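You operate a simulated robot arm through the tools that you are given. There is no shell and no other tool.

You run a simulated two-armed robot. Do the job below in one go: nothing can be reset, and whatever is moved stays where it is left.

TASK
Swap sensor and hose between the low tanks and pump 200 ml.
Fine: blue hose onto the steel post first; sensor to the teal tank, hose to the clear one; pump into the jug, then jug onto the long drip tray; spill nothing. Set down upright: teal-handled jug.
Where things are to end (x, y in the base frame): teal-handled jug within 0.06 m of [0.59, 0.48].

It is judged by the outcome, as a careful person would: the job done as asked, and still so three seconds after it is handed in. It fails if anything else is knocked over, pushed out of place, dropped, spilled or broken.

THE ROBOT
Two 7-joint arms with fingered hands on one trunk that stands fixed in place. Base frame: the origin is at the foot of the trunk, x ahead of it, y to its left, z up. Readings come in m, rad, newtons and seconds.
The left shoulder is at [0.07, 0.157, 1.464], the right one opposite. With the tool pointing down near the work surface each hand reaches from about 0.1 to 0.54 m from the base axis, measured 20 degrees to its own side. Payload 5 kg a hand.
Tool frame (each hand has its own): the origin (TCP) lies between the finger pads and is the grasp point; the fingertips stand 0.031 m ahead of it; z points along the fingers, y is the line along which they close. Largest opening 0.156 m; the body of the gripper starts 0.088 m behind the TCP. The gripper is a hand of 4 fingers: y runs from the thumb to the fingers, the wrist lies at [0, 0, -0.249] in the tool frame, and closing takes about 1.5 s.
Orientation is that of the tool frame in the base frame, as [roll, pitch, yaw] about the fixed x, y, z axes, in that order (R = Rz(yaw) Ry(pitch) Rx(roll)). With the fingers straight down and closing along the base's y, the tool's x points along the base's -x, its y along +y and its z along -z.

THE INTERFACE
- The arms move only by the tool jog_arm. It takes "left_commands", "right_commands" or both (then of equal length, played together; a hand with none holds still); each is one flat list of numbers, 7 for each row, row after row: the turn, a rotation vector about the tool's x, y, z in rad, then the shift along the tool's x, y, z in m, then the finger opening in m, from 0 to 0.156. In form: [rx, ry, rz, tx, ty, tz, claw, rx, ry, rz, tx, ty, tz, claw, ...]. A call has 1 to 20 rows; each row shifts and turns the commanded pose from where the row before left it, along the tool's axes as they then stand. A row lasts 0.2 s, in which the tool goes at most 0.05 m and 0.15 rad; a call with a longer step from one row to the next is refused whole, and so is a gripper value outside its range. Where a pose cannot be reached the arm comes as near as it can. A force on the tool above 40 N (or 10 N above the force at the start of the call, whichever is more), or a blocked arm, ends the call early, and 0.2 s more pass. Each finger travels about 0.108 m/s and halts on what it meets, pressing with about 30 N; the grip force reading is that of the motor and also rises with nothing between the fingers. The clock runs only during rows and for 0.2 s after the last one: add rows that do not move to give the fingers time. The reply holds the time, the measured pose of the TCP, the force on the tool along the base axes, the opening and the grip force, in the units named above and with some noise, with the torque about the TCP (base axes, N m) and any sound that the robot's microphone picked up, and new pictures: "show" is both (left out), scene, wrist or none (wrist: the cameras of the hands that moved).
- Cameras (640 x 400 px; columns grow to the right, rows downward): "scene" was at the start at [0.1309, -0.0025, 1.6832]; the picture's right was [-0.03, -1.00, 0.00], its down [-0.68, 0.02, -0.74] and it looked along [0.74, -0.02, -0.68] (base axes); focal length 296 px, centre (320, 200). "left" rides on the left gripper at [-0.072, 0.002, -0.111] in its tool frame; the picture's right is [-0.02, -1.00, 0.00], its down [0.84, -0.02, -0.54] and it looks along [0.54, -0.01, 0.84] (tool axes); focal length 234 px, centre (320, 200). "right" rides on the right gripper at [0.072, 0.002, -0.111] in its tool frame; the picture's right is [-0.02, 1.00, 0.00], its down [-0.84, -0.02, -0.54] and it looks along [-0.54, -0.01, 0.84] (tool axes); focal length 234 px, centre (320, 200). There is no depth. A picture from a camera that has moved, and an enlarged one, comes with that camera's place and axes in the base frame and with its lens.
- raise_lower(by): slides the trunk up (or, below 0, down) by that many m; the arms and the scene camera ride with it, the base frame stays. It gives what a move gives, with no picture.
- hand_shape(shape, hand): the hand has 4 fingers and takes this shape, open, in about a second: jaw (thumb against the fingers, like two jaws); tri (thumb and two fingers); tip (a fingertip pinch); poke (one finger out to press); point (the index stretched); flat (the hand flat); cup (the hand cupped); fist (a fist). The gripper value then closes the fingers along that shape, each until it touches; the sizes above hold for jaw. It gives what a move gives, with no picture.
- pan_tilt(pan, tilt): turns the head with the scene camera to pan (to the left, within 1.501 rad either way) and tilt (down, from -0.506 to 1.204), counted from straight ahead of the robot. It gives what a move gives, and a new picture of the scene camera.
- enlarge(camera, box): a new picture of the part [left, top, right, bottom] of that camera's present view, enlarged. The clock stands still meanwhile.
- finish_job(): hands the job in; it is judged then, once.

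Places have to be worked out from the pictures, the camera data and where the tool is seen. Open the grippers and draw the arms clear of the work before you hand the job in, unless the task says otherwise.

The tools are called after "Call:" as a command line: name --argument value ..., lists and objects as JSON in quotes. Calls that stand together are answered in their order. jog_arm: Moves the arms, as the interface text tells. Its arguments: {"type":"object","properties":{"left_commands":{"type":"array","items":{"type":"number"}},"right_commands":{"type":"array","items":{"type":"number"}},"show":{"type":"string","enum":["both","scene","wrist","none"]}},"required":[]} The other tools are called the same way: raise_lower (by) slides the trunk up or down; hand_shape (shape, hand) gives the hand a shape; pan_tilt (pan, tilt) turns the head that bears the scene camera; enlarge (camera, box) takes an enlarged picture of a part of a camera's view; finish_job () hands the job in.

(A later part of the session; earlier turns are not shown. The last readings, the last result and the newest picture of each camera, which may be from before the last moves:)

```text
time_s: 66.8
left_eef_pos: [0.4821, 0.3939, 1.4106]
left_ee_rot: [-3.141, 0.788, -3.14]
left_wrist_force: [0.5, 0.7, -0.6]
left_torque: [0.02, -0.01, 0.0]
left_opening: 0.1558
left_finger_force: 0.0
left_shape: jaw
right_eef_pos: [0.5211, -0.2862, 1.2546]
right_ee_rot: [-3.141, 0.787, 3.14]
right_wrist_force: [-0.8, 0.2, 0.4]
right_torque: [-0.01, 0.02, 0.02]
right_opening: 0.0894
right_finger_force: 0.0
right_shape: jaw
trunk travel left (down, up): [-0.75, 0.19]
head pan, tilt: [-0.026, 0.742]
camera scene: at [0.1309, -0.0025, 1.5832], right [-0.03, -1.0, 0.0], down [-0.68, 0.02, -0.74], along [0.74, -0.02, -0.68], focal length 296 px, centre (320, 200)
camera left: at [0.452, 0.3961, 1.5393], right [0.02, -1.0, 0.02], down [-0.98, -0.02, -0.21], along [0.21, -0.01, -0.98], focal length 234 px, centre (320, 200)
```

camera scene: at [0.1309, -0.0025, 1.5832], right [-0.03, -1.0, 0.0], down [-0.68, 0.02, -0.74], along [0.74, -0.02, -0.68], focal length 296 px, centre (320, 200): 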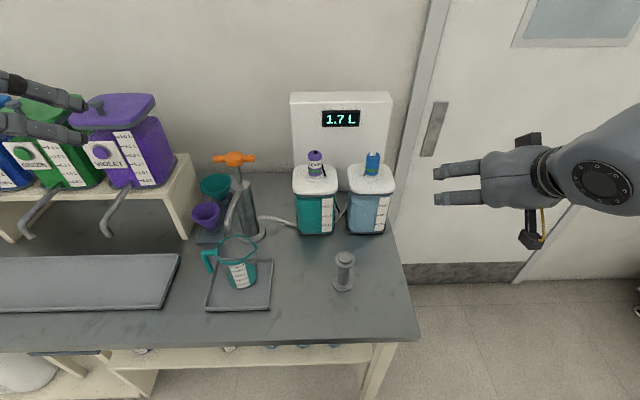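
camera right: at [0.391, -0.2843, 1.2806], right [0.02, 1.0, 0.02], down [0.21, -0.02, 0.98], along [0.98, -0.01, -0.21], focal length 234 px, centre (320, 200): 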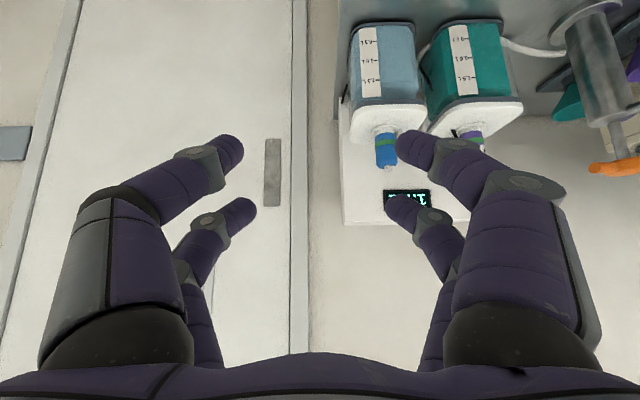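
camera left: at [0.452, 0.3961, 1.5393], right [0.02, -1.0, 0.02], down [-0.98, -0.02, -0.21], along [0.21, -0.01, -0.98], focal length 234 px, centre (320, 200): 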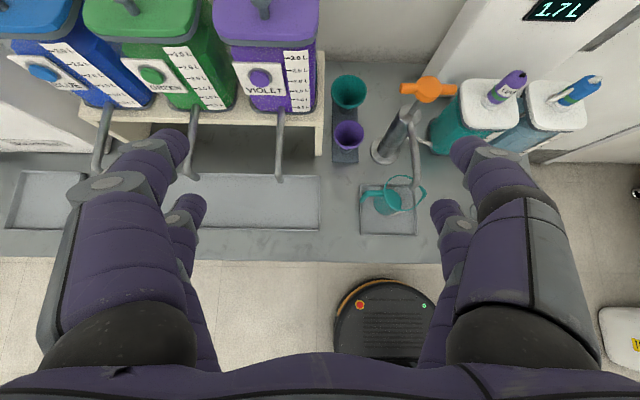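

This top-down left view is excellent for measuring; I enlarge the pump/jug and the violet spout/tray areas.

Call:
enlarge --camera "left" --box '[330, 60, 480, 240]'

Call:
enlarge --camera "left" --box '[190, 90, 340, 240]'

```text
2.22 times, centred on (405, 150) of left
camera zoom: at [0.452, 0.3961, 1.5393], right [0.02, -1.0, 0.02], down [-0.98, -0.02, -0.21], along [0.21, -0.01, -0.98], focal length 520 px, centre (131, 311)
```

zoom: 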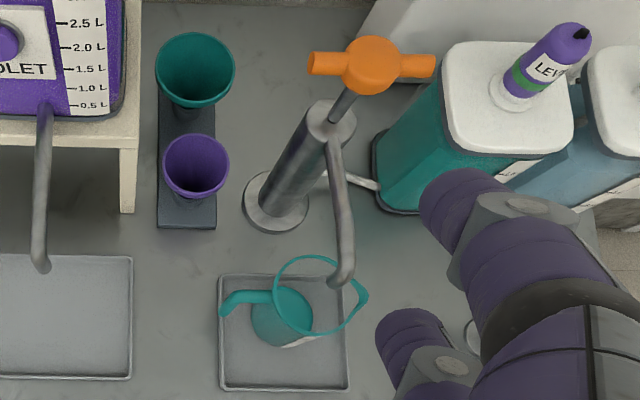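

```text
2.67 times, centred on (265, 165) of left
camera zoom: at [0.452, 0.3961, 1.5393], right [0.02, -1.0, 0.02], down [-0.98, -0.02, -0.21], along [0.21, -0.01, -0.98], focal length 624 px, centre (467, 293)
```

zoom: 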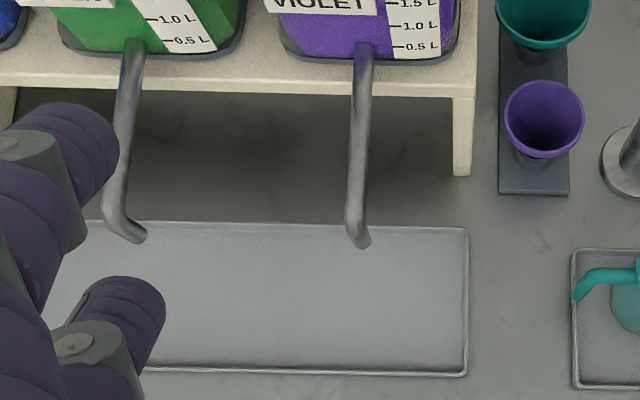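

Measured: handle centre ≈(0.747,0.195,1.162); spout tip ≈(0.587,0.193,1.055) right over the jug (0.587,0.194); violet spout tip ≈(0.599,0.479,1.05). I move the left hand to the handle's pre-grasp with fingers wide open.

Call:
jog_arm --left_commands '[0, 0, 0, -0.0014, -0.0249, 0.0304, 0.156, 0, 0, 0, -0.0014, -0.0249, 0.0304, 0.156, 0, 0, 0, -0.0014, -0.0249, 0.0304, 0.156, 0, 0, 0, -0.0014, -0.0249, 0.0304, 0.156, 0, 0, 0, -0.0014, -0.0249, 0.0304, 0.156, 0, 0, 0, -0.0014, -0.0249, 0.0304, 0.156, 0, 0, 0, -0.0014, -0.0249, 0.0304, 0.156, 0, 0, 0, -0.0014, -0.0249, 0.0304, 0.156, 0, 0, 0, 0, 0, 0, 0.156]' --show "both"

```text
time_s: 68.8
left_eef_pos: [0.6598, 0.1948, 1.248]
left_ee_rot: [-3.14, 0.79, -3.14]
left_wrist_force: [0.1, 0.2, 0.8]
left_torque: [0.01, -0.01, 0.03]
left_opening: 0.1559
left_finger_force: 0.1
left_shape: jaw
right_eef_pos: [0.5206, -0.2854, 1.2542]
right_ee_rot: [3.141, 0.787, 3.14]
right_wrist_force: [0.2, 0.1, 0.1]
right_torque: [0.03, 0.01, 0.04]
right_opening: 0.0895
right_finger_force: 0.1
right_shape: jaw
trunk travel left (down, up): [-0.75, 0.19]
head pan, tilt: [-0.026, 0.742]
camera scene: at [0.1297, -0.0024, 1.5833], right [-0.03, -1.0, 0.0], down [-0.67, 0.02, -0.74], along [0.74, -0.02, -0.67], focal length 296 px, centre (320, 200)
camera left: at [0.6307, 0.1974, 1.3763], right [0.02, -1.0, 0.02], down [-0.98, -0.02, -0.21], along [0.21, -0.01, -0.98], focal length 234 px, centre (320, 200)
```

scene: 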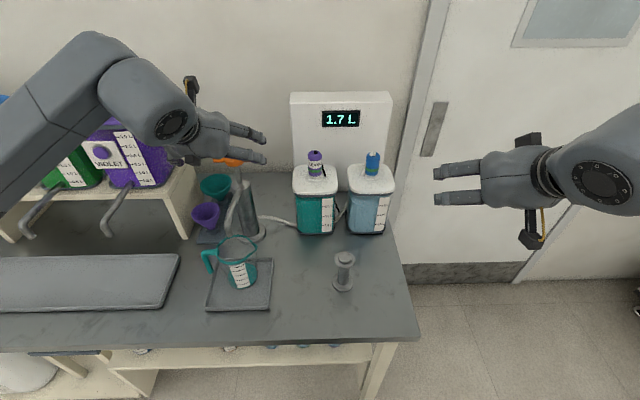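
left: 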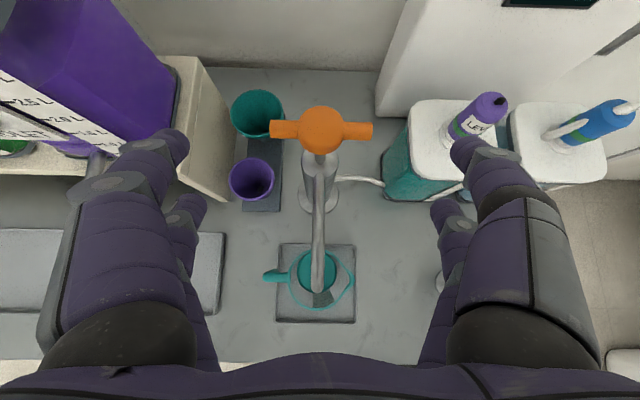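

Handle is centred. I advance 0.122 m along the tool axis so the bar lies between the finger pairs.

Call:
jog_arm --left_commands '[0, 0, 0, 0, 0, 0.03, 0.156, 0, 0, 0, 0, 0, 0.03, 0.156, 0, 0, 0, 0, 0, 0.03, 0.156, 0, 0, 0, 0, 0, 0.02, 0.156, 0, 0, 0, 0, 0, 0.012, 0.156, 0, 0, 0, 0, 0, 0, 0.156]' --show "both"

Call:
enlarge --camera "scene" --box '[190, 110, 310, 230]'

Call:
enlarge --camera "left" --box '[180, 60, 460, 240]'

```text
time_s: 70.2
left_eef_pos: [0.7473, 0.1962, 1.1604]
left_ee_rot: [-3.142, 0.788, -3.141]
left_wrist_force: [0.5, 0.0, -0.4]
left_torque: [-0.01, -0.01, 0.0]
left_opening: 0.1555
left_finger_force: 0.1
left_shape: jaw
right_eef_pos: [0.5207, -0.2864, 1.2542]
right_ee_rot: [-3.141, 0.786, 3.141]
right_wrist_force: [0.0, 0.2, 0.3]
right_torque: [0.0, 0.01, -0.02]
right_opening: 0.0894
right_finger_force: 0.0
right_shape: jaw
trunk travel left (down, up): [-0.75, 0.19]
head pan, tilt: [-0.026, 0.742]
camera scene: at [0.1307, -0.0025, 1.5832], right [-0.03, -1.0, 0.0], down [-0.68, 0.02, -0.74], along [0.74, -0.02, -0.68], focal length 296 px, centre (320, 200)
camera left: at [0.7185, 0.1976, 1.2895], right [0.02, -1.0, 0.02], down [-0.98, -0.02, -0.21], along [0.21, -0.01, -0.98], focal length 234 px, centre (320, 200)
```

scene: 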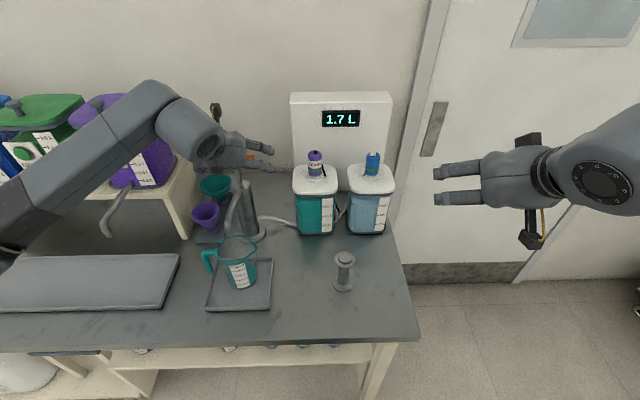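
left: 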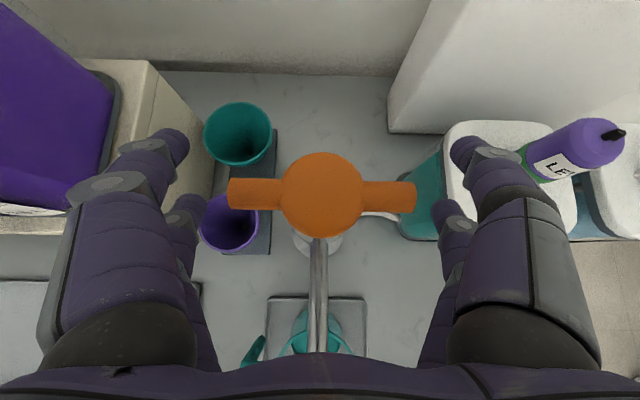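

```text
3.33 times, centred on (250, 170) of scene
camera zoom: at [0.1307, -0.0025, 1.5832], right [-0.03, -1.0, 0.0], down [-0.68, 0.02, -0.74], along [0.74, -0.02, -0.68], focal length 986 px, centre (553, 300)
```

zoom: 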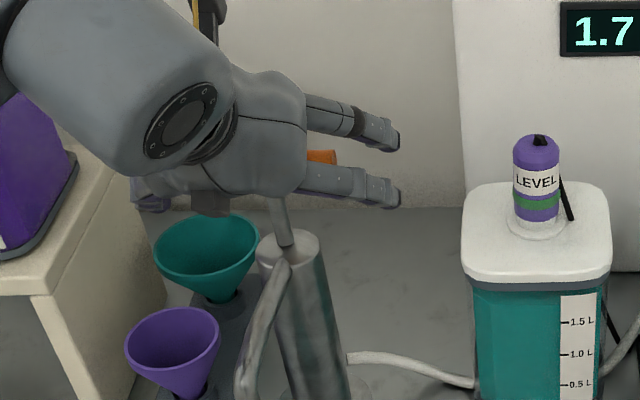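

```text
2.22 times, centred on (320, 150) of left
camera zoom: at [0.7185, 0.1976, 1.2895], right [0.02, -1.0, 0.02], down [-0.98, -0.02, -0.21], along [0.21, -0.01, -0.98], focal length 520 px, centre (320, 311)
```

zoom: 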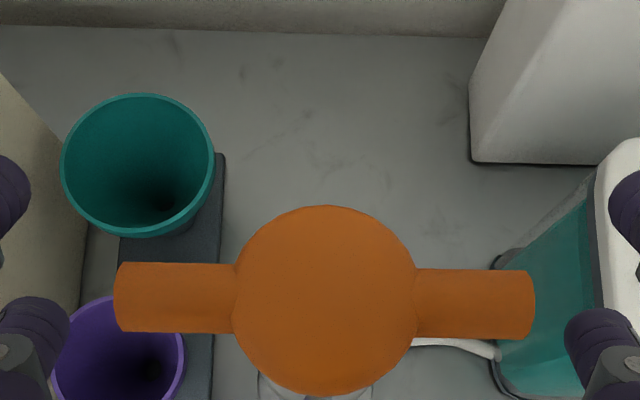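

The bar end is visible neatly between the upper and lower fingers. I close partway and check.

Call:
jog_arm --left_commands '[0, 0, 0, 0, 0, 0, 0.12, 0, 0, 0, 0, 0, 0, 0.1, 0, 0, 0, 0, 0, 0, 0.08, 0, 0, 0, 0, 0, 0, 0.08]' --show "both"

Call:
enlarge --camera "left" --box '[180, 80, 460, 280]'

Call:
enlarge --camera "scene" --box '[210, 120, 290, 220]'

```text
time_s: 71.2
left_eef_pos: [0.748, 0.1966, 1.1625]
left_ee_rot: [3.141, 0.787, -3.14]
left_wrist_force: [-0.5, -0.8, 1.5]
left_torque: [0.02, -0.02, 0.01]
left_opening: 0.0808
left_finger_force: 0.1
left_shape: jaw
right_eef_pos: [0.5211, -0.2854, 1.255]
right_ee_rot: [3.141, 0.786, 3.139]
right_wrist_force: [-0.2, 0.3, -0.1]
right_torque: [-0.01, 0.01, 0.0]
right_opening: 0.0894
right_finger_force: 0.1
right_shape: jaw
trunk travel left (down, up): [-0.75, 0.19]
head pan, tilt: [-0.026, 0.742]
camera scene: at [0.1308, -0.0025, 1.5832], right [-0.03, -1.0, 0.0], down [-0.68, 0.02, -0.74], along [0.74, -0.02, -0.68], focal length 296 px, centre (320, 200)
camera left: at [0.7185, 0.1977, 1.2895], right [0.02, -1.0, 0.02], down [-0.98, -0.02, -0.21], along [0.21, -0.01, -0.98], focal length 234 px, centre (320, 200)
```

scene: 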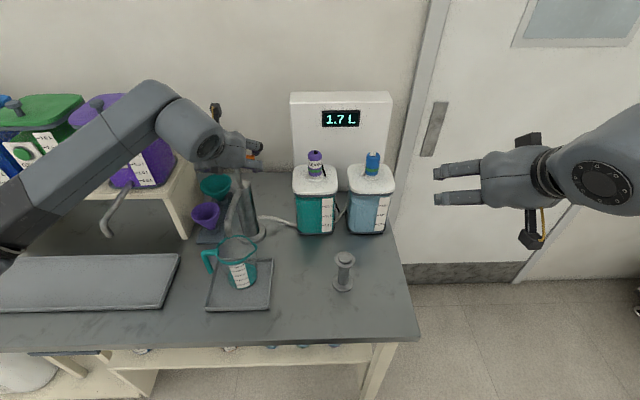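
left: 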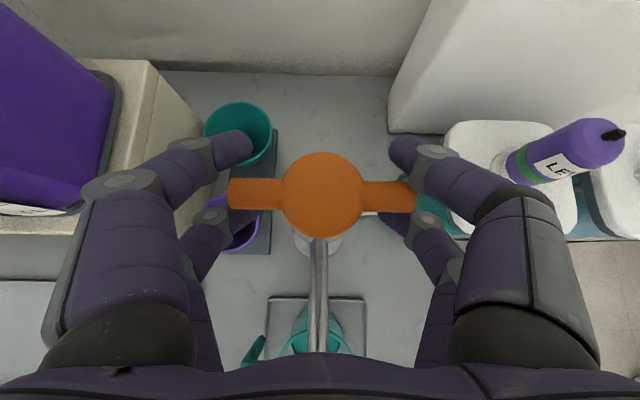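

```text
2.00 times, centred on (320, 180) of left
camera zoom: at [0.7185, 0.1977, 1.2895], right [0.02, -1.0, 0.02], down [-0.98, -0.02, -0.21], along [0.21, -0.01, -0.98], focal length 468 px, centre (320, 240)
```

zoom: 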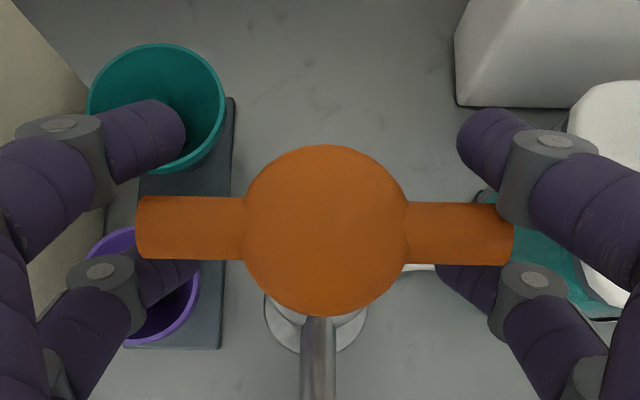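

```text
4.00 times, centred on (250, 170) of scene
camera zoom: at [0.1308, -0.0025, 1.5832], right [-0.03, -1.0, 0.0], down [-0.68, 0.02, -0.74], along [0.74, -0.02, -0.68], focal length 1184 px, centre (600, 320)
```

zoom: 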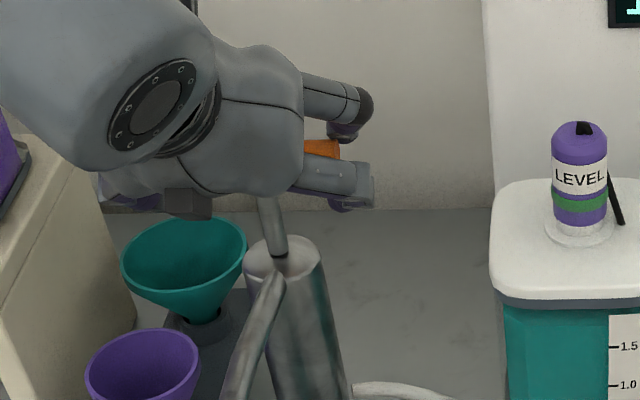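

The bar is between the pairs, but tips overshoot it; a flatter tilt (30° below horizontal) gives more vertical push/pull contact while clearing the spout. I open, back off, re-tilt, and re-approach with the fingertips just past the bar.

Call:
jog_arm --left_commands '[0, 0, 0, 0, 0, 0, 0.12, 0, 0, 0, 0, 0, 0, 0.156, 0, 0, 0, 0, 0, 0, 0.156, 0, 0, 0, 0, 0, -0.03, 0.156, 0, 0, 0, 0, 0, -0.03, 0.156, 0, -0.13, 0, 0, 0, 0, 0.156, 0, -0.13, 0, 0, 0, 0, 0.156, 0, 0, 0, 0.016, -0.001, -0.0116, 0.156, 0, 0, 0, 0, 0, 0, 0.156]' --show "both"

```text
time_s: 73.2
left_eef_pos: [0.6871, 0.1948, 1.1946]
left_ee_rot: [3.141, 1.048, -3.141]
left_wrist_force: [0.5, -0.4, 0.4]
left_torque: [-0.05, 0.01, 0.03]
left_opening: 0.1559
left_finger_force: 0.0
left_shape: jaw
right_eef_pos: [0.5213, -0.2867, 1.2542]
right_ee_rot: [3.14, 0.785, 3.139]
right_wrist_force: [0.2, 0.1, 0.1]
right_torque: [0.03, 0.03, 0.02]
right_opening: 0.0895
right_finger_force: 0.1
right_shape: jaw
trunk travel left (down, up): [-0.75, 0.19]
head pan, tilt: [-0.026, 0.742]
camera scene: at [0.1314, -0.0025, 1.5831], right [-0.03, -1.0, 0.0], down [-0.68, 0.02, -0.74], along [0.74, -0.02, -0.68], focal length 296 px, centre (320, 200)
camera left: at [0.6263, 0.1961, 1.3115], right [0.01, -1.0, 0.02], down [-0.89, -0.02, -0.45], along [0.45, -0.01, -0.89], focal length 234 px, centre (320, 200)
```

scene: 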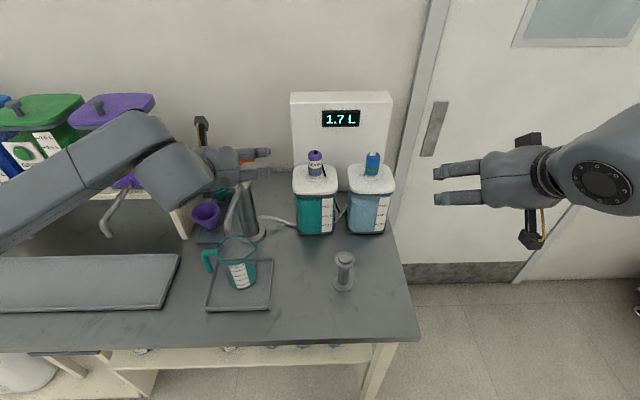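
left: 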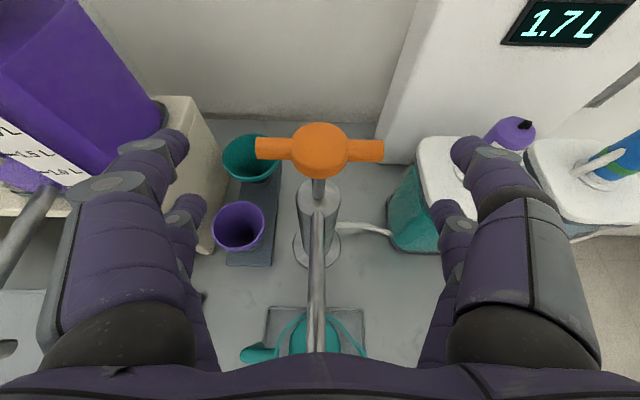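

Now approach 0.05 m and close partway.

Call:
jog_arm --left_commands '[0, 0, 0, -0.001, 0.001, 0.025, 0.156, 0, 0, 0, -0.001, 0, 0.025, 0.156, 0, 0, 0, 0, 0, 0, 0.12, 0, 0, 0, 0, 0, 0, 0.09, 0, 0, 0, 0, 0, 0, 0.07, 0, 0, 0, 0, 0, 0, 0.07]' --show "both"

Call:
enlarge --camera "left" --box '[200, 80, 440, 260]'

Call:
enlarge --camera "scene" --box '[190, 120, 290, 220]'

```text
time_s: 74.6
left_eef_pos: [0.7304, 0.1958, 1.1708]
left_ee_rot: [-3.137, 1.047, -3.139]
left_wrist_force: [-0.9, -0.1, -0.5]
left_torque: [-0.01, 0.0, 0.01]
left_opening: 0.0707
left_finger_force: 0.0
left_shape: jaw
right_eef_pos: [0.5205, -0.2861, 1.2544]
right_ee_rot: [3.14, 0.786, 3.139]
right_wrist_force: [0.1, 0.0, -0.1]
right_torque: [0.01, 0.0, -0.06]
right_opening: 0.0895
right_finger_force: 0.1
right_shape: jaw
trunk travel left (down, up): [-0.75, 0.19]
head pan, tilt: [-0.026, 0.742]
camera scene: at [0.1303, -0.0025, 1.5832], right [-0.03, -1.0, 0.0], down [-0.67, 0.02, -0.74], along [0.74, -0.02, -0.68], focal length 296 px, centre (320, 200)
camera left: at [0.6692, 0.1972, 1.2886], right [0.01, -1.0, 0.02], down [-0.89, -0.02, -0.45], along [0.45, -0.01, -0.89], focal length 234 px, centre (320, 200)
```

scene: 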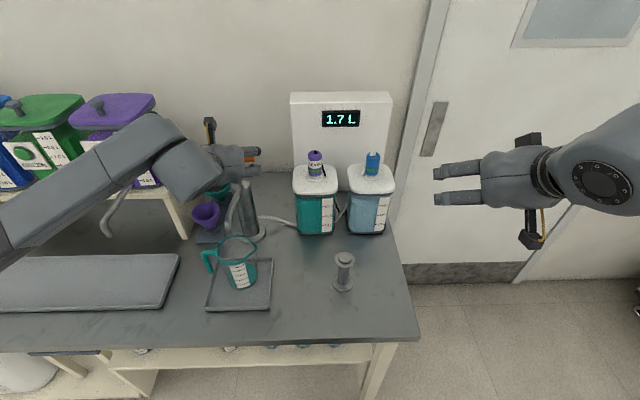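
left: 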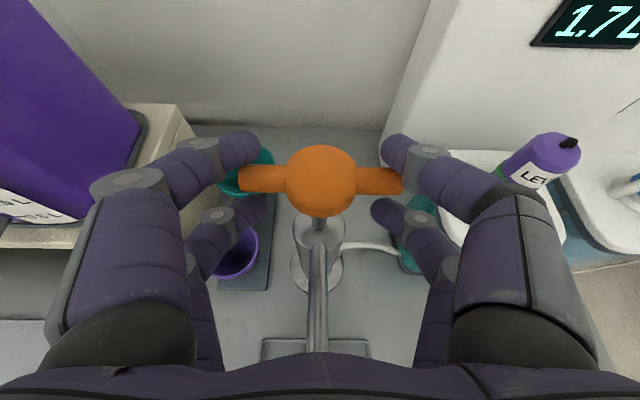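

```text
2.22 times, centred on (320, 170) of left
camera zoom: at [0.6692, 0.1972, 1.2886], right [0.01, -1.0, 0.02], down [-0.89, -0.02, -0.45], along [0.45, -0.01, -0.89], focal length 520 px, centre (320, 267)
```

zoom: 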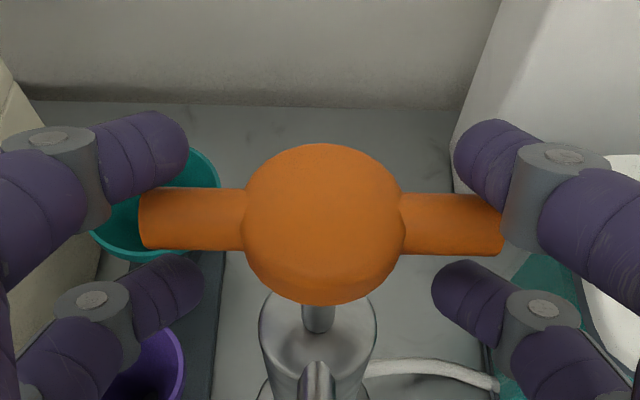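

```text
4.00 times, centred on (240, 170) of scene
camera zoom: at [0.1303, -0.0025, 1.5832], right [-0.03, -1.0, 0.0], down [-0.67, 0.02, -0.74], along [0.74, -0.02, -0.68], focal length 1184 px, centre (640, 320)
```

zoom: 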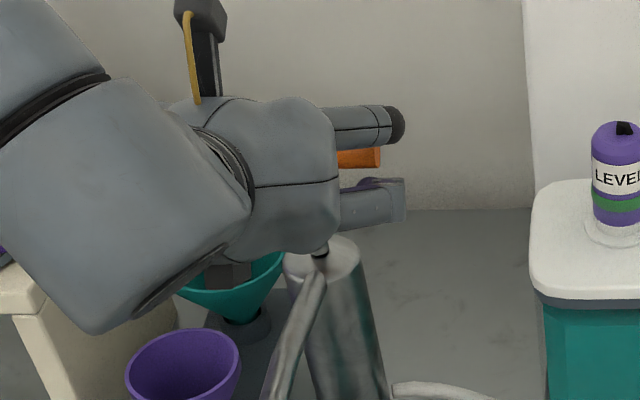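

The pairs now sit just above and below the bar ends. I close until contact.

Call:
jog_arm --left_commands '[0, 0, 0, 0, 0, 0, 0.055, 0, 0, 0, 0, 0, 0, 0.04, 0, 0, 0, 0, 0, 0, 0.03, 0, 0, 0, 0, 0, 0, 0.03]' --show "wrist"

Call:
enlarge --camera "left" --box '[200, 80, 440, 260]'

```text
time_s: 75.6
left_eef_pos: [0.7315, 0.1969, 1.1719]
left_ee_rot: [-3.141, 1.047, -3.14]
left_wrist_force: [0.0, 3.8, 0.0]
left_torque: [0.32, -0.21, 0.1]
left_opening: 0.014
left_finger_force: 30.0
left_shape: jaw
right_eef_pos: [0.522, -0.2862, 1.2534]
right_ee_rot: [3.141, 0.787, 3.142]
right_wrist_force: [0.1, 0.6, 0.3]
right_torque: [0.0, -0.01, 0.0]
right_opening: 0.0897
right_finger_force: 0.1
right_shape: jaw
trunk travel left (down, up): [-0.75, 0.19]
head pan, tilt: [-0.026, 0.742]
camera left: at [0.6696, 0.1985, 1.2884], right [0.01, -1.0, 0.02], down [-0.89, -0.02, -0.45], along [0.45, -0.01, -0.89], focal length 234 px, centre (320, 200)
```

left: 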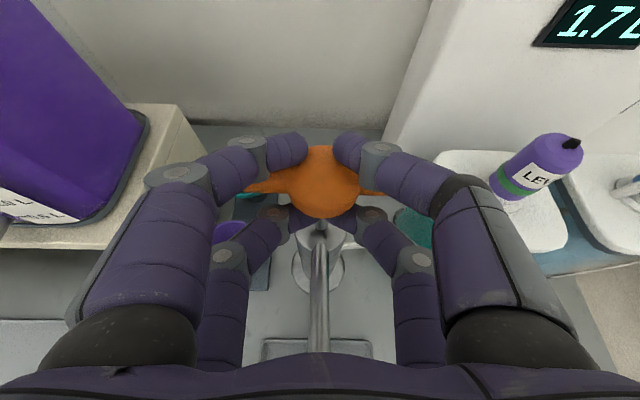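

```text
2.22 times, centred on (320, 170) of left
camera zoom: at [0.6696, 0.1985, 1.2884], right [0.01, -1.0, 0.02], down [-0.89, -0.02, -0.45], along [0.45, -0.01, -0.89], focal length 520 px, centre (320, 267)
```

zoom: 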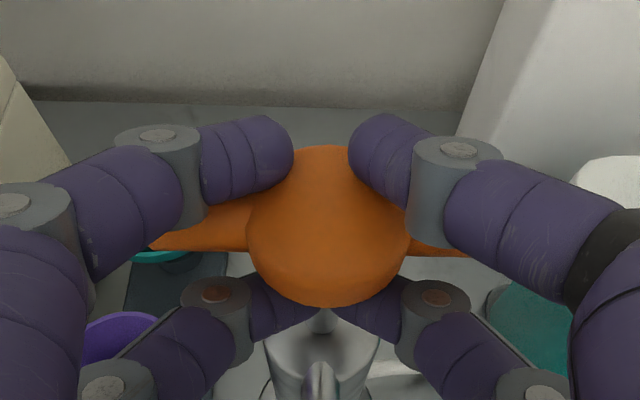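

The handle is captured (upper fingers over it, lower ones under it around the rod). I push down 1 cm as a first test and look at the jug.

Call:
jog_arm --left_commands '[0, 0, 0, 0.00433, 0, 0.0025, 0.0, 0, 0, 0, 0.00433, 0, 0.0025, 0.0, 0, 0, 0, 0.00433, 0, 0.0025, 0.0, 0, 0, 0, 0, 0, 0, 0.0]' --show "scene"

Call:
enlarge --camera "scene" --box '[195, 140, 285, 300]'

```text
time_s: 76.6
left_eef_pos: [0.7311, 0.197, 1.1578]
left_ee_rot: [-3.14, 1.046, -3.138]
left_wrist_force: [-0.6, 7.2, 2.5]
left_torque: [0.45, -0.21, 0.25]
left_opening: 0.0136
left_finger_force: 29.7
left_shape: jaw
right_eef_pos: [0.5198, -0.2848, 1.2549]
right_ee_rot: [-3.139, 0.788, -3.141]
right_wrist_force: [-0.9, -0.5, 0.4]
right_torque: [0.01, 0.01, 0.02]
right_opening: 0.0895
right_finger_force: 0.0
right_shape: jaw
trunk travel left (down, up): [-0.75, 0.19]
head pan, tilt: [-0.026, 0.742]
camera scene: at [0.1304, -0.0013, 1.5832], right [-0.03, -1.0, 0.0], down [-0.67, 0.02, -0.74], along [0.74, -0.02, -0.68], focal length 296 px, centre (320, 200)
```

scene: 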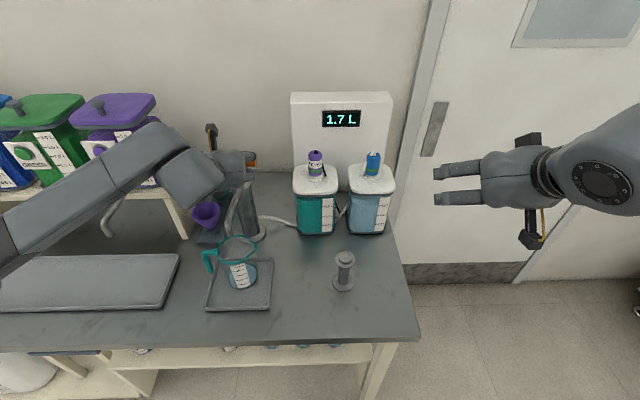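

```text
2.50 times, centred on (240, 220) of scene
camera zoom: at [0.1304, -0.0013, 1.5832], right [-0.03, -1.0, 0.0], down [-0.67, 0.02, -0.74], along [0.74, -0.02, -0.68], focal length 740 px, centre (520, 150)
```

zoom: 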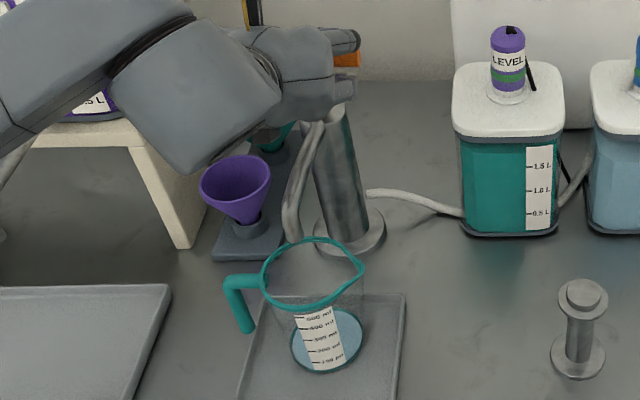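

Pushing down dispenses: a little pale-blue liquid is in the jug. I zoom on the scale.

Call:
enlarge --camera "scene" --box '[215, 225, 275, 295]'

Call:
enlarge --camera "scene" --box '[225, 255, 260, 295]'

```text
5.71 times, centred on (245, 260) of scene
camera zoom: at [0.1304, -0.0013, 1.5832], right [-0.03, -1.0, 0.0], down [-0.67, 0.02, -0.74], along [0.74, -0.02, -0.68], focal length 1691 px, centre (749, -143)
```

zoom: 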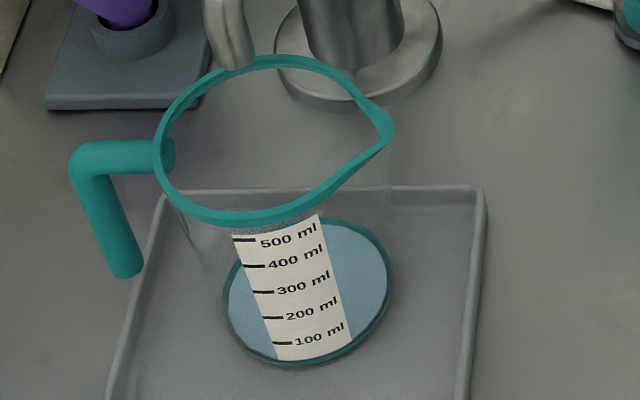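

```text
10.00 times, centred on (242, 275) of scene
camera zoom: at [0.1304, -0.0013, 1.5832], right [-0.03, -1.0, 0.0], down [-0.67, 0.02, -0.74], along [0.74, -0.02, -0.68], focal length 2960 px, centre (1095, -550)
```

zoom: 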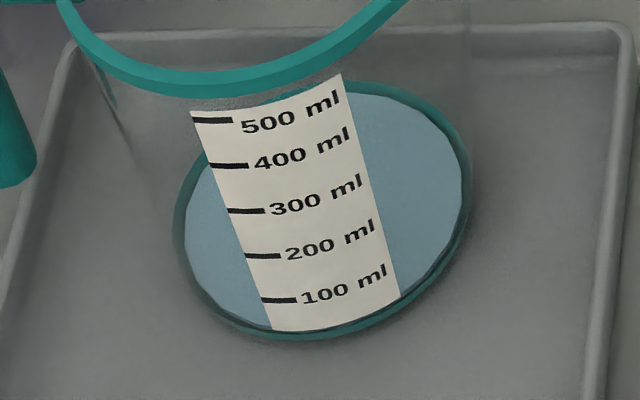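

Only ~10–15 ml so far. I push further down 3 cm and re-read.

Call:
jog_arm --left_commands '[0, 0, 0, 0.00433, 0, 0.0025, 0.0, 0, 0, 0, 0.00433, 0, 0.0025, 0.0, 0, 0, 0, 0.00433, 0, 0.0025, 0.0, 0, 0, 0, 0.00433, 0, 0.0025, 0.0, 0, 0, 0, 0.00433, 0, 0.0025, 0.0, 0, 0, 0, 0.00433, 0, 0.0025, 0.0, 0, 0, 0, 0, 0, 0, 0.0]' --show "scene"

Call:
enlarge --camera "scene" --box '[225, 255, 260, 295]'

Call:
enlarge --camera "scene" --box '[190, 130, 290, 250]'

```text
time_s: 78.2
left_eef_pos: [0.7315, 0.1972, 1.1279]
left_ee_rot: [-3.141, 1.049, -3.136]
left_wrist_force: [-0.2, 7.5, 5.0]
left_torque: [0.54, -0.18, 0.29]
left_opening: 0.0134
left_finger_force: 29.7
left_shape: jaw
right_eef_pos: [0.5194, -0.2841, 1.2549]
right_ee_rot: [-3.14, 0.786, -3.14]
right_wrist_force: [0.3, 0.6, 0.2]
right_torque: [0.0, -0.03, 0.05]
right_opening: 0.0896
right_finger_force: 0.1
right_shape: jaw
trunk travel left (down, up): [-0.75, 0.19]
head pan, tilt: [-0.026, 0.742]
heard: click
camera scene: at [0.1298, -0.0011, 1.5833], right [-0.03, -1.0, 0.0], down [-0.67, 0.02, -0.74], along [0.74, -0.02, -0.67], focal length 296 px, centre (320, 200)
```

scene: 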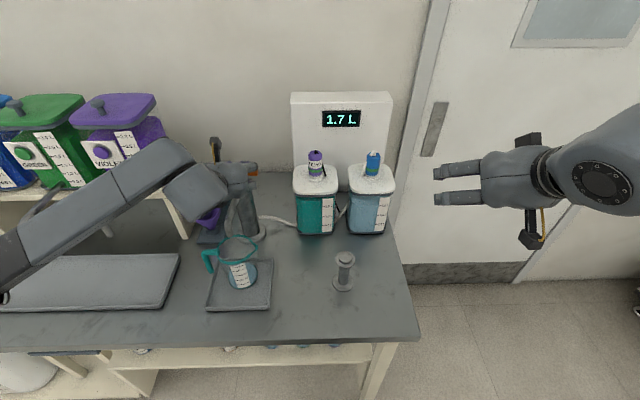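

```text
10.00 times, centred on (242, 275) of scene
camera zoom: at [0.1298, -0.0011, 1.5833], right [-0.03, -1.0, 0.0], down [-0.67, 0.02, -0.74], along [0.74, -0.02, -0.67], focal length 2960 px, centre (1095, -550)
```

zoom: 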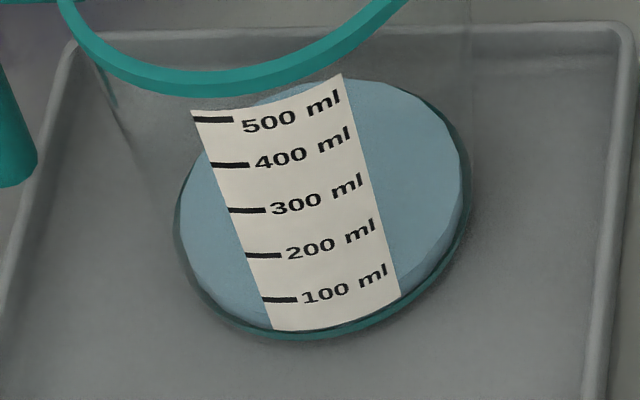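

```text
3.33 times, centred on (240, 190) of scene
camera zoom: at [0.1298, -0.0011, 1.5833], right [-0.03, -1.0, 0.0], down [-0.67, 0.02, -0.74], along [0.74, -0.02, -0.67], focal length 986 px, centre (587, 233)
```

zoom: 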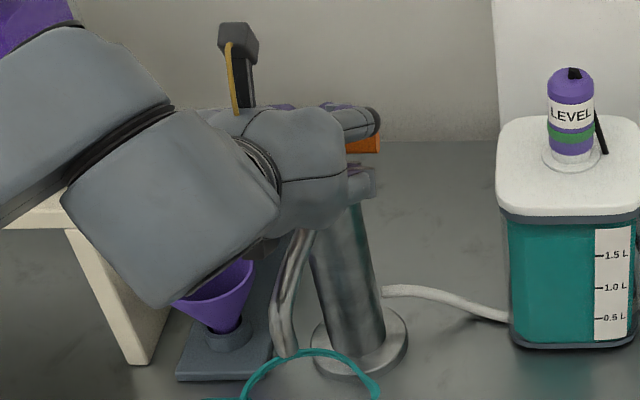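

A click at the bottom and about 50 ml in the jug. Now the up-stroke: I raise 4.5 cm (with a 1 mm +y shift to relieve the side load) and listen.

Call:
jog_arm --left_commands '[0, 0, 0, -0.00433, 0.001, -0.0025, 0.0, 0, 0, 0, -0.00433, 0, -0.0025, 0.0, 0, 0, 0, -0.00433, 0, -0.0025, 0.0, 0, 0, 0, -0.00433, 0, -0.0025, 0.0, 0, 0, 0, -0.00433, 0, -0.0025, 0.0, 0, 0, 0, -0.00433, 0, -0.0025, 0.0, 0, 0, 0, -0.00433, 0, -0.0025, 0.0, 0, 0, 0, -0.00433, 0, -0.0025, 0.0, 0, 0, 0, -0.00433, 0, -0.0025, 0.0, 0, 0, 0, 0, 0, 0, 0.0]' --show "both"

Call:
enlarge --camera "scene" --box '[225, 255, 260, 295]'

Call:
enlarge --camera "scene" --box '[190, 130, 290, 250]'

```text
time_s: 80.4
left_eef_pos: [0.7317, 0.197, 1.1709]
left_ee_rot: [-3.141, 1.047, -3.138]
left_wrist_force: [-1.7, 2.5, 0.3]
left_torque: [0.38, -0.17, 0.17]
left_opening: 0.0133
left_finger_force: 29.5
left_shape: jaw
right_eef_pos: [0.521, -0.2855, 1.2539]
right_ee_rot: [-3.141, 0.787, -3.141]
right_wrist_force: [-0.8, -0.6, -0.2]
right_torque: [0.01, 0.0, -0.01]
right_opening: 0.0898
right_finger_force: 0.0
right_shape: jaw
trunk travel left (down, up): [-0.75, 0.19]
head pan, tilt: [-0.026, 0.742]
camera scene: at [0.1307, -0.0017, 1.5832], right [-0.03, -1.0, 0.0], down [-0.68, 0.02, -0.74], along [0.74, -0.02, -0.68], focal length 296 px, centre (320, 200)
camera left: at [0.6697, 0.1987, 1.2887], right [0.01, -1.0, 0.02], down [-0.89, -0.02, -0.45], along [0.45, -0.01, -0.89], focal length 234 px, centre (320, 200)
```

scene: 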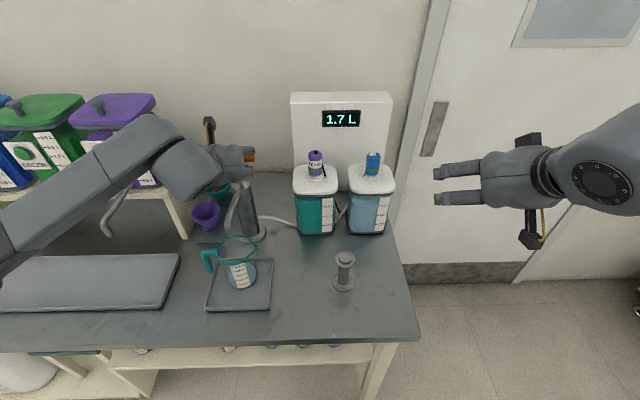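
left: 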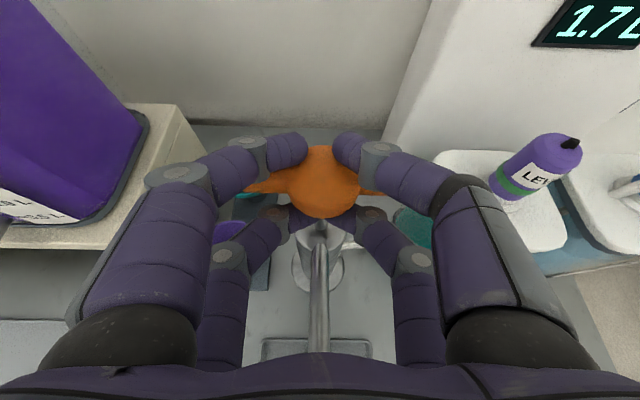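

```text
10.00 times, centred on (242, 275) of scene
camera zoom: at [0.1307, -0.0017, 1.5832], right [-0.03, -1.0, 0.0], down [-0.68, 0.02, -0.74], along [0.74, -0.02, -0.68], focal length 2960 px, centre (1095, -550)
```

zoom: 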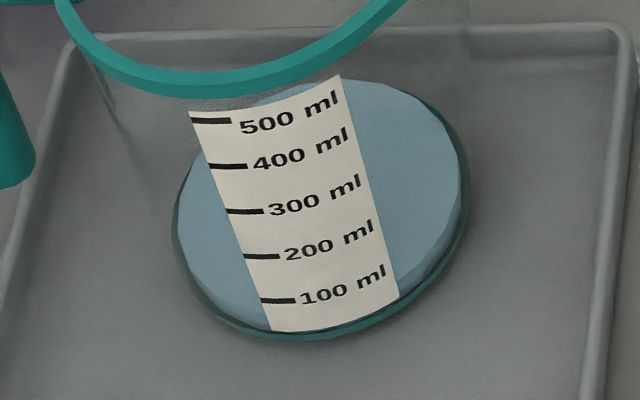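

```text
3.33 times, centred on (240, 190) of scene
camera zoom: at [0.1307, -0.0017, 1.5832], right [-0.03, -1.0, 0.0], down [-0.68, 0.02, -0.74], along [0.74, -0.02, -0.68], focal length 986 px, centre (587, 233)
```

zoom: 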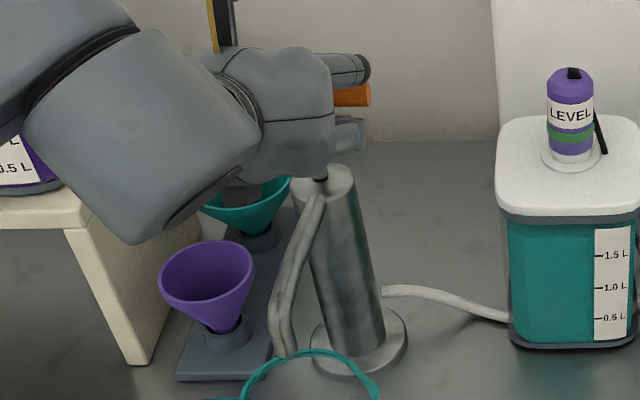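

The handle followed up. I probe 4 mm more to see whether this is the top stop.

Call:
jog_arm --left_commands '[0, 0, 0, -0.00173, 0, -0.001, 0.0, 0, 0, 0, -0.00173, 0, -0.001, 0.0, 0, 0, 0, 0, 0, 0, 0.0]' --show "wrist"

```text
time_s: 81.2
left_eef_pos: [0.7323, 0.1976, 1.1726]
left_ee_rot: [-3.138, 1.04, -3.14]
left_wrist_force: [-6.1, 0.5, -15.3]
left_torque: [0.29, 0.13, 0.09]
left_opening: 0.0134
left_finger_force: 30.5
left_shape: jaw
right_eef_pos: [0.5226, -0.2851, 1.2545]
right_ee_rot: [-3.141, 0.785, -3.14]
right_wrist_force: [0.5, 0.5, 0.3]
right_torque: [0.0, 0.0, 0.0]
right_opening: 0.0896
right_finger_force: 0.1
right_shape: jaw
trunk travel left (down, up): [-0.75, 0.19]
head pan, tilt: [-0.026, 0.742]
camera left: at [0.6704, 0.1988, 1.2898], right [0.01, -1.0, 0.02], down [-0.89, -0.02, -0.45], along [0.45, -0.01, -0.89], focal length 234 px, centre (320, 200)
```

left: 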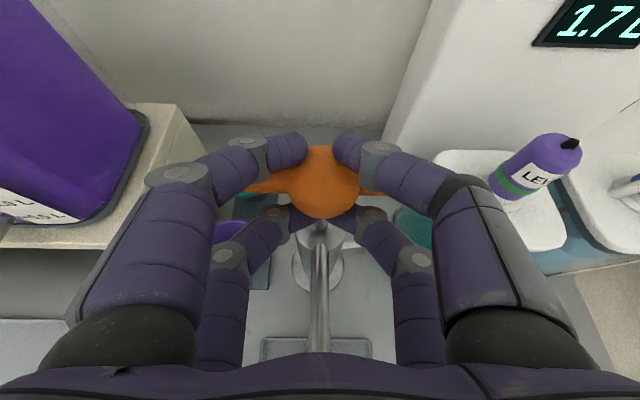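

That is the top stop. Second down-stroke now, to the same bottom, listening for the click.

Call:
jog_arm --left_commands '[0, 0, 0, 0.00433, 0, 0.0025, 0.0, 0, 0, 0, 0.00433, 0, 0.0025, 0.0, 0, 0, 0, 0.00433, 0, 0.0025, 0.0, 0, 0, 0, 0.00433, 0, 0.0025, 0.0, 0, 0, 0, 0.00433, 0, 0.0025, 0.0, 0, 0, 0, 0.00433, 0, 0.0025, 0.0, 0, 0, 0, 0.00433, 0, 0.0025, 0.0, 0, 0, 0, 0.00433, 0, 0.0025, 0.0, 0, 0, 0, 0.00433, 0, 0.0025, 0.0, 0, 0, 0, 0.00173, 0, 0.001, 0.0, 0, 0, 0, 0, 0, 0, 0.0]' --show "scene"

Call:
enlarge --camera "scene" --box '[225, 255, 260, 295]'

```text
time_s: 83.6
left_eef_pos: [0.7304, 0.1975, 1.1297]
left_ee_rot: [-3.14, 1.05, -3.138]
left_wrist_force: [0.0, 2.2, 6.2]
left_torque: [0.35, -0.23, 0.07]
left_opening: 0.0125
left_finger_force: 30.4
left_shape: jaw
right_eef_pos: [0.5204, -0.2857, 1.2547]
right_ee_rot: [3.141, 0.786, 3.14]
right_wrist_force: [0.1, 0.2, 0.4]
right_torque: [0.01, -0.02, -0.03]
right_opening: 0.0896
right_finger_force: 0.1
right_shape: jaw
trunk travel left (down, up): [-0.75, 0.19]
head pan, tilt: [-0.026, 0.742]
heard: click
camera scene: at [0.13, -0.0022, 1.5833], right [-0.03, -1.0, 0.0], down [-0.67, 0.02, -0.74], along [0.74, -0.02, -0.68], focal length 296 px, centre (320, 200)
```

scene: 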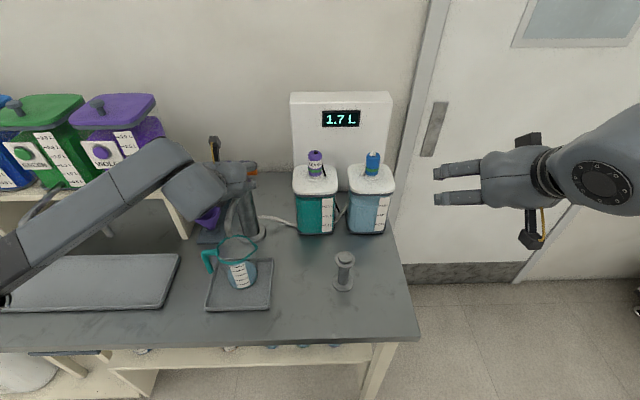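

```text
10.00 times, centred on (242, 275) of scene
camera zoom: at [0.13, -0.0022, 1.5833], right [-0.03, -1.0, 0.0], down [-0.67, 0.02, -0.74], along [0.74, -0.02, -0.68], focal length 2960 px, centre (1095, -550)
```

zoom: 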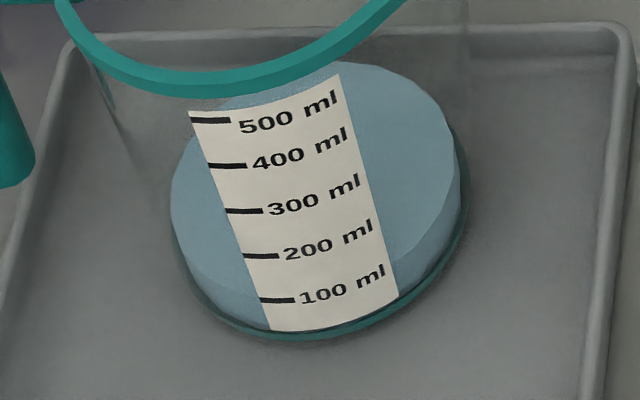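

Surface edge now meets the 100 ml tick after two strokes (50 ml each). Third stroke: up to the top, then down.

Call:
jog_arm --left_commands '[0, 0, 0, -0.00433, 0, -0.0025, 0.0, 0, 0, 0, -0.00433, 0, -0.0025, 0.0, 0, 0, 0, -0.00433, 0, -0.0025, 0.0, 0, 0, 0, -0.00433, 0, -0.0025, 0.0, 0, 0, 0, -0.00433, 0, -0.0025, 0.0, 0, 0, 0, -0.00433, 0, -0.0025, 0.0, 0, 0, 0, -0.00433, 0, -0.0025, 0.0, 0, 0, 0, -0.00433, 0, -0.0025, 0.0, 0, 0, 0, -0.00433, 0, -0.0025, 0.0, 0, 0, 0, 0, 0, 0, 0.0]' --show "wrist"

Call:
jog_arm --left_commands '[0, 0, 0, 0.00433, 0, 0.0025, 0.0, 0, 0, 0, 0.00433, 0, 0.0025, 0.0, 0, 0, 0, 0.00433, 0, 0.0025, 0.0, 0, 0, 0, 0.00433, 0, 0.0025, 0.0, 0, 0, 0, 0.00433, 0, 0.0025, 0.0, 0, 0, 0, 0.00433, 0, 0.0025, 0.0, 0, 0, 0, 0.00433, 0, 0.0025, 0.0, 0, 0, 0, 0.00433, 0, 0.0025, 0.0, 0, 0, 0, 0.00433, 0, 0.0025, 0.0, 0, 0, 0, 0, 0, 0, 0.0]' --show "scene"

Call:
enlarge --camera "scene" --box '[225, 255, 260, 295]'

```text
time_s: 85.8
left_eef_pos: [0.7307, 0.1972, 1.172]
left_ee_rot: [-3.14, 1.044, -3.14]
left_wrist_force: [-2.8, 2.7, -5.3]
left_torque: [0.35, -0.14, 0.07]
left_opening: 0.0128
left_finger_force: 30.3
left_shape: jaw
right_eef_pos: [0.5198, -0.2844, 1.2549]
right_ee_rot: [-3.14, 0.787, -3.141]
right_wrist_force: [-0.4, -1.0, -0.5]
right_torque: [0.0, 0.02, -0.01]
right_opening: 0.0897
right_finger_force: 0.1
right_shape: jaw
trunk travel left (down, up): [-0.75, 0.19]
head pan, tilt: [-0.026, 0.742]
camera left: at [0.6698, 0.1988, 1.2892], right [0.01, -1.0, 0.02], down [-0.89, -0.02, -0.45], along [0.45, -0.01, -0.89], focal length 234 px, centre (320, 200)
```

left: 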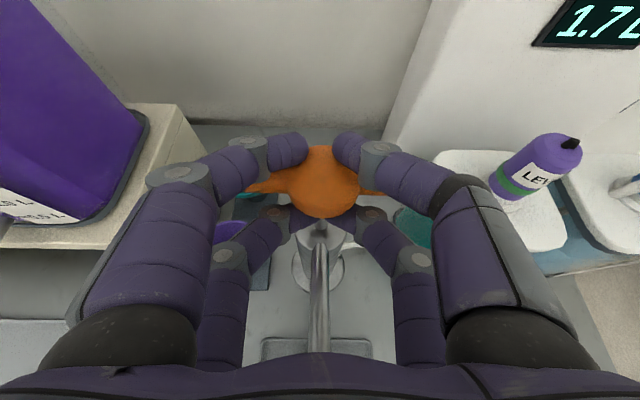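

```text
time_s: 88.0
left_eef_pos: [0.7314, 0.1965, 1.1308]
left_ee_rot: [-3.141, 1.048, -3.139]
left_wrist_force: [0.2, 2.1, 6.5]
left_torque: [0.41, -0.21, 0.06]
left_opening: 0.0125
left_finger_force: 30.1
left_shape: jaw
right_eef_pos: [0.5204, -0.2863, 1.2543]
right_ee_rot: [3.141, 0.787, 3.139]
right_wrist_force: [0.2, 0.4, 0.3]
right_torque: [-0.01, -0.01, -0.02]
right_opening: 0.0897
right_finger_force: 0.1
right_shape: jaw
trunk travel left (down, up): [-0.75, 0.19]
head pan, tilt: [-0.026, 0.742]
heard: click
camera scene: at [0.1301, -0.0022, 1.5833], right [-0.03, -1.0, 0.0], down [-0.67, 0.02, -0.74], along [0.74, -0.02, -0.68], focal length 296 px, centre (320, 200)
```

scene: 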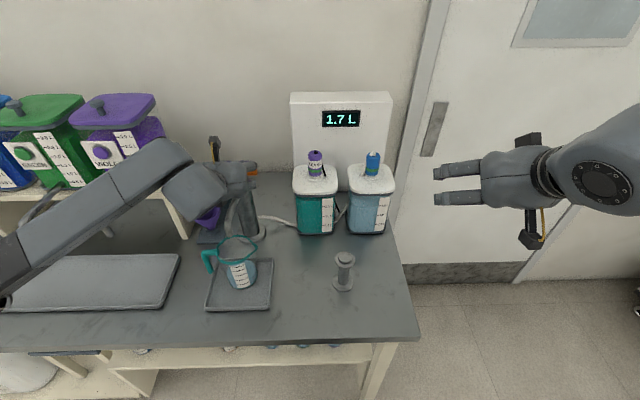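

```text
10.00 times, centred on (242, 275) of scene
camera zoom: at [0.1301, -0.0022, 1.5833], right [-0.03, -1.0, 0.0], down [-0.67, 0.02, -0.74], along [0.74, -0.02, -0.68], focal length 2960 px, centre (1095, -550)
```

zoom: 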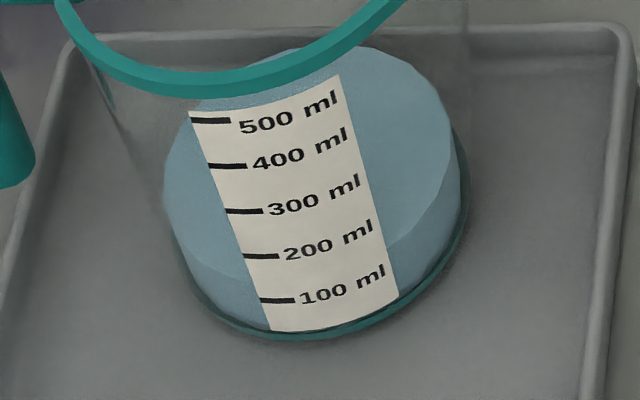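

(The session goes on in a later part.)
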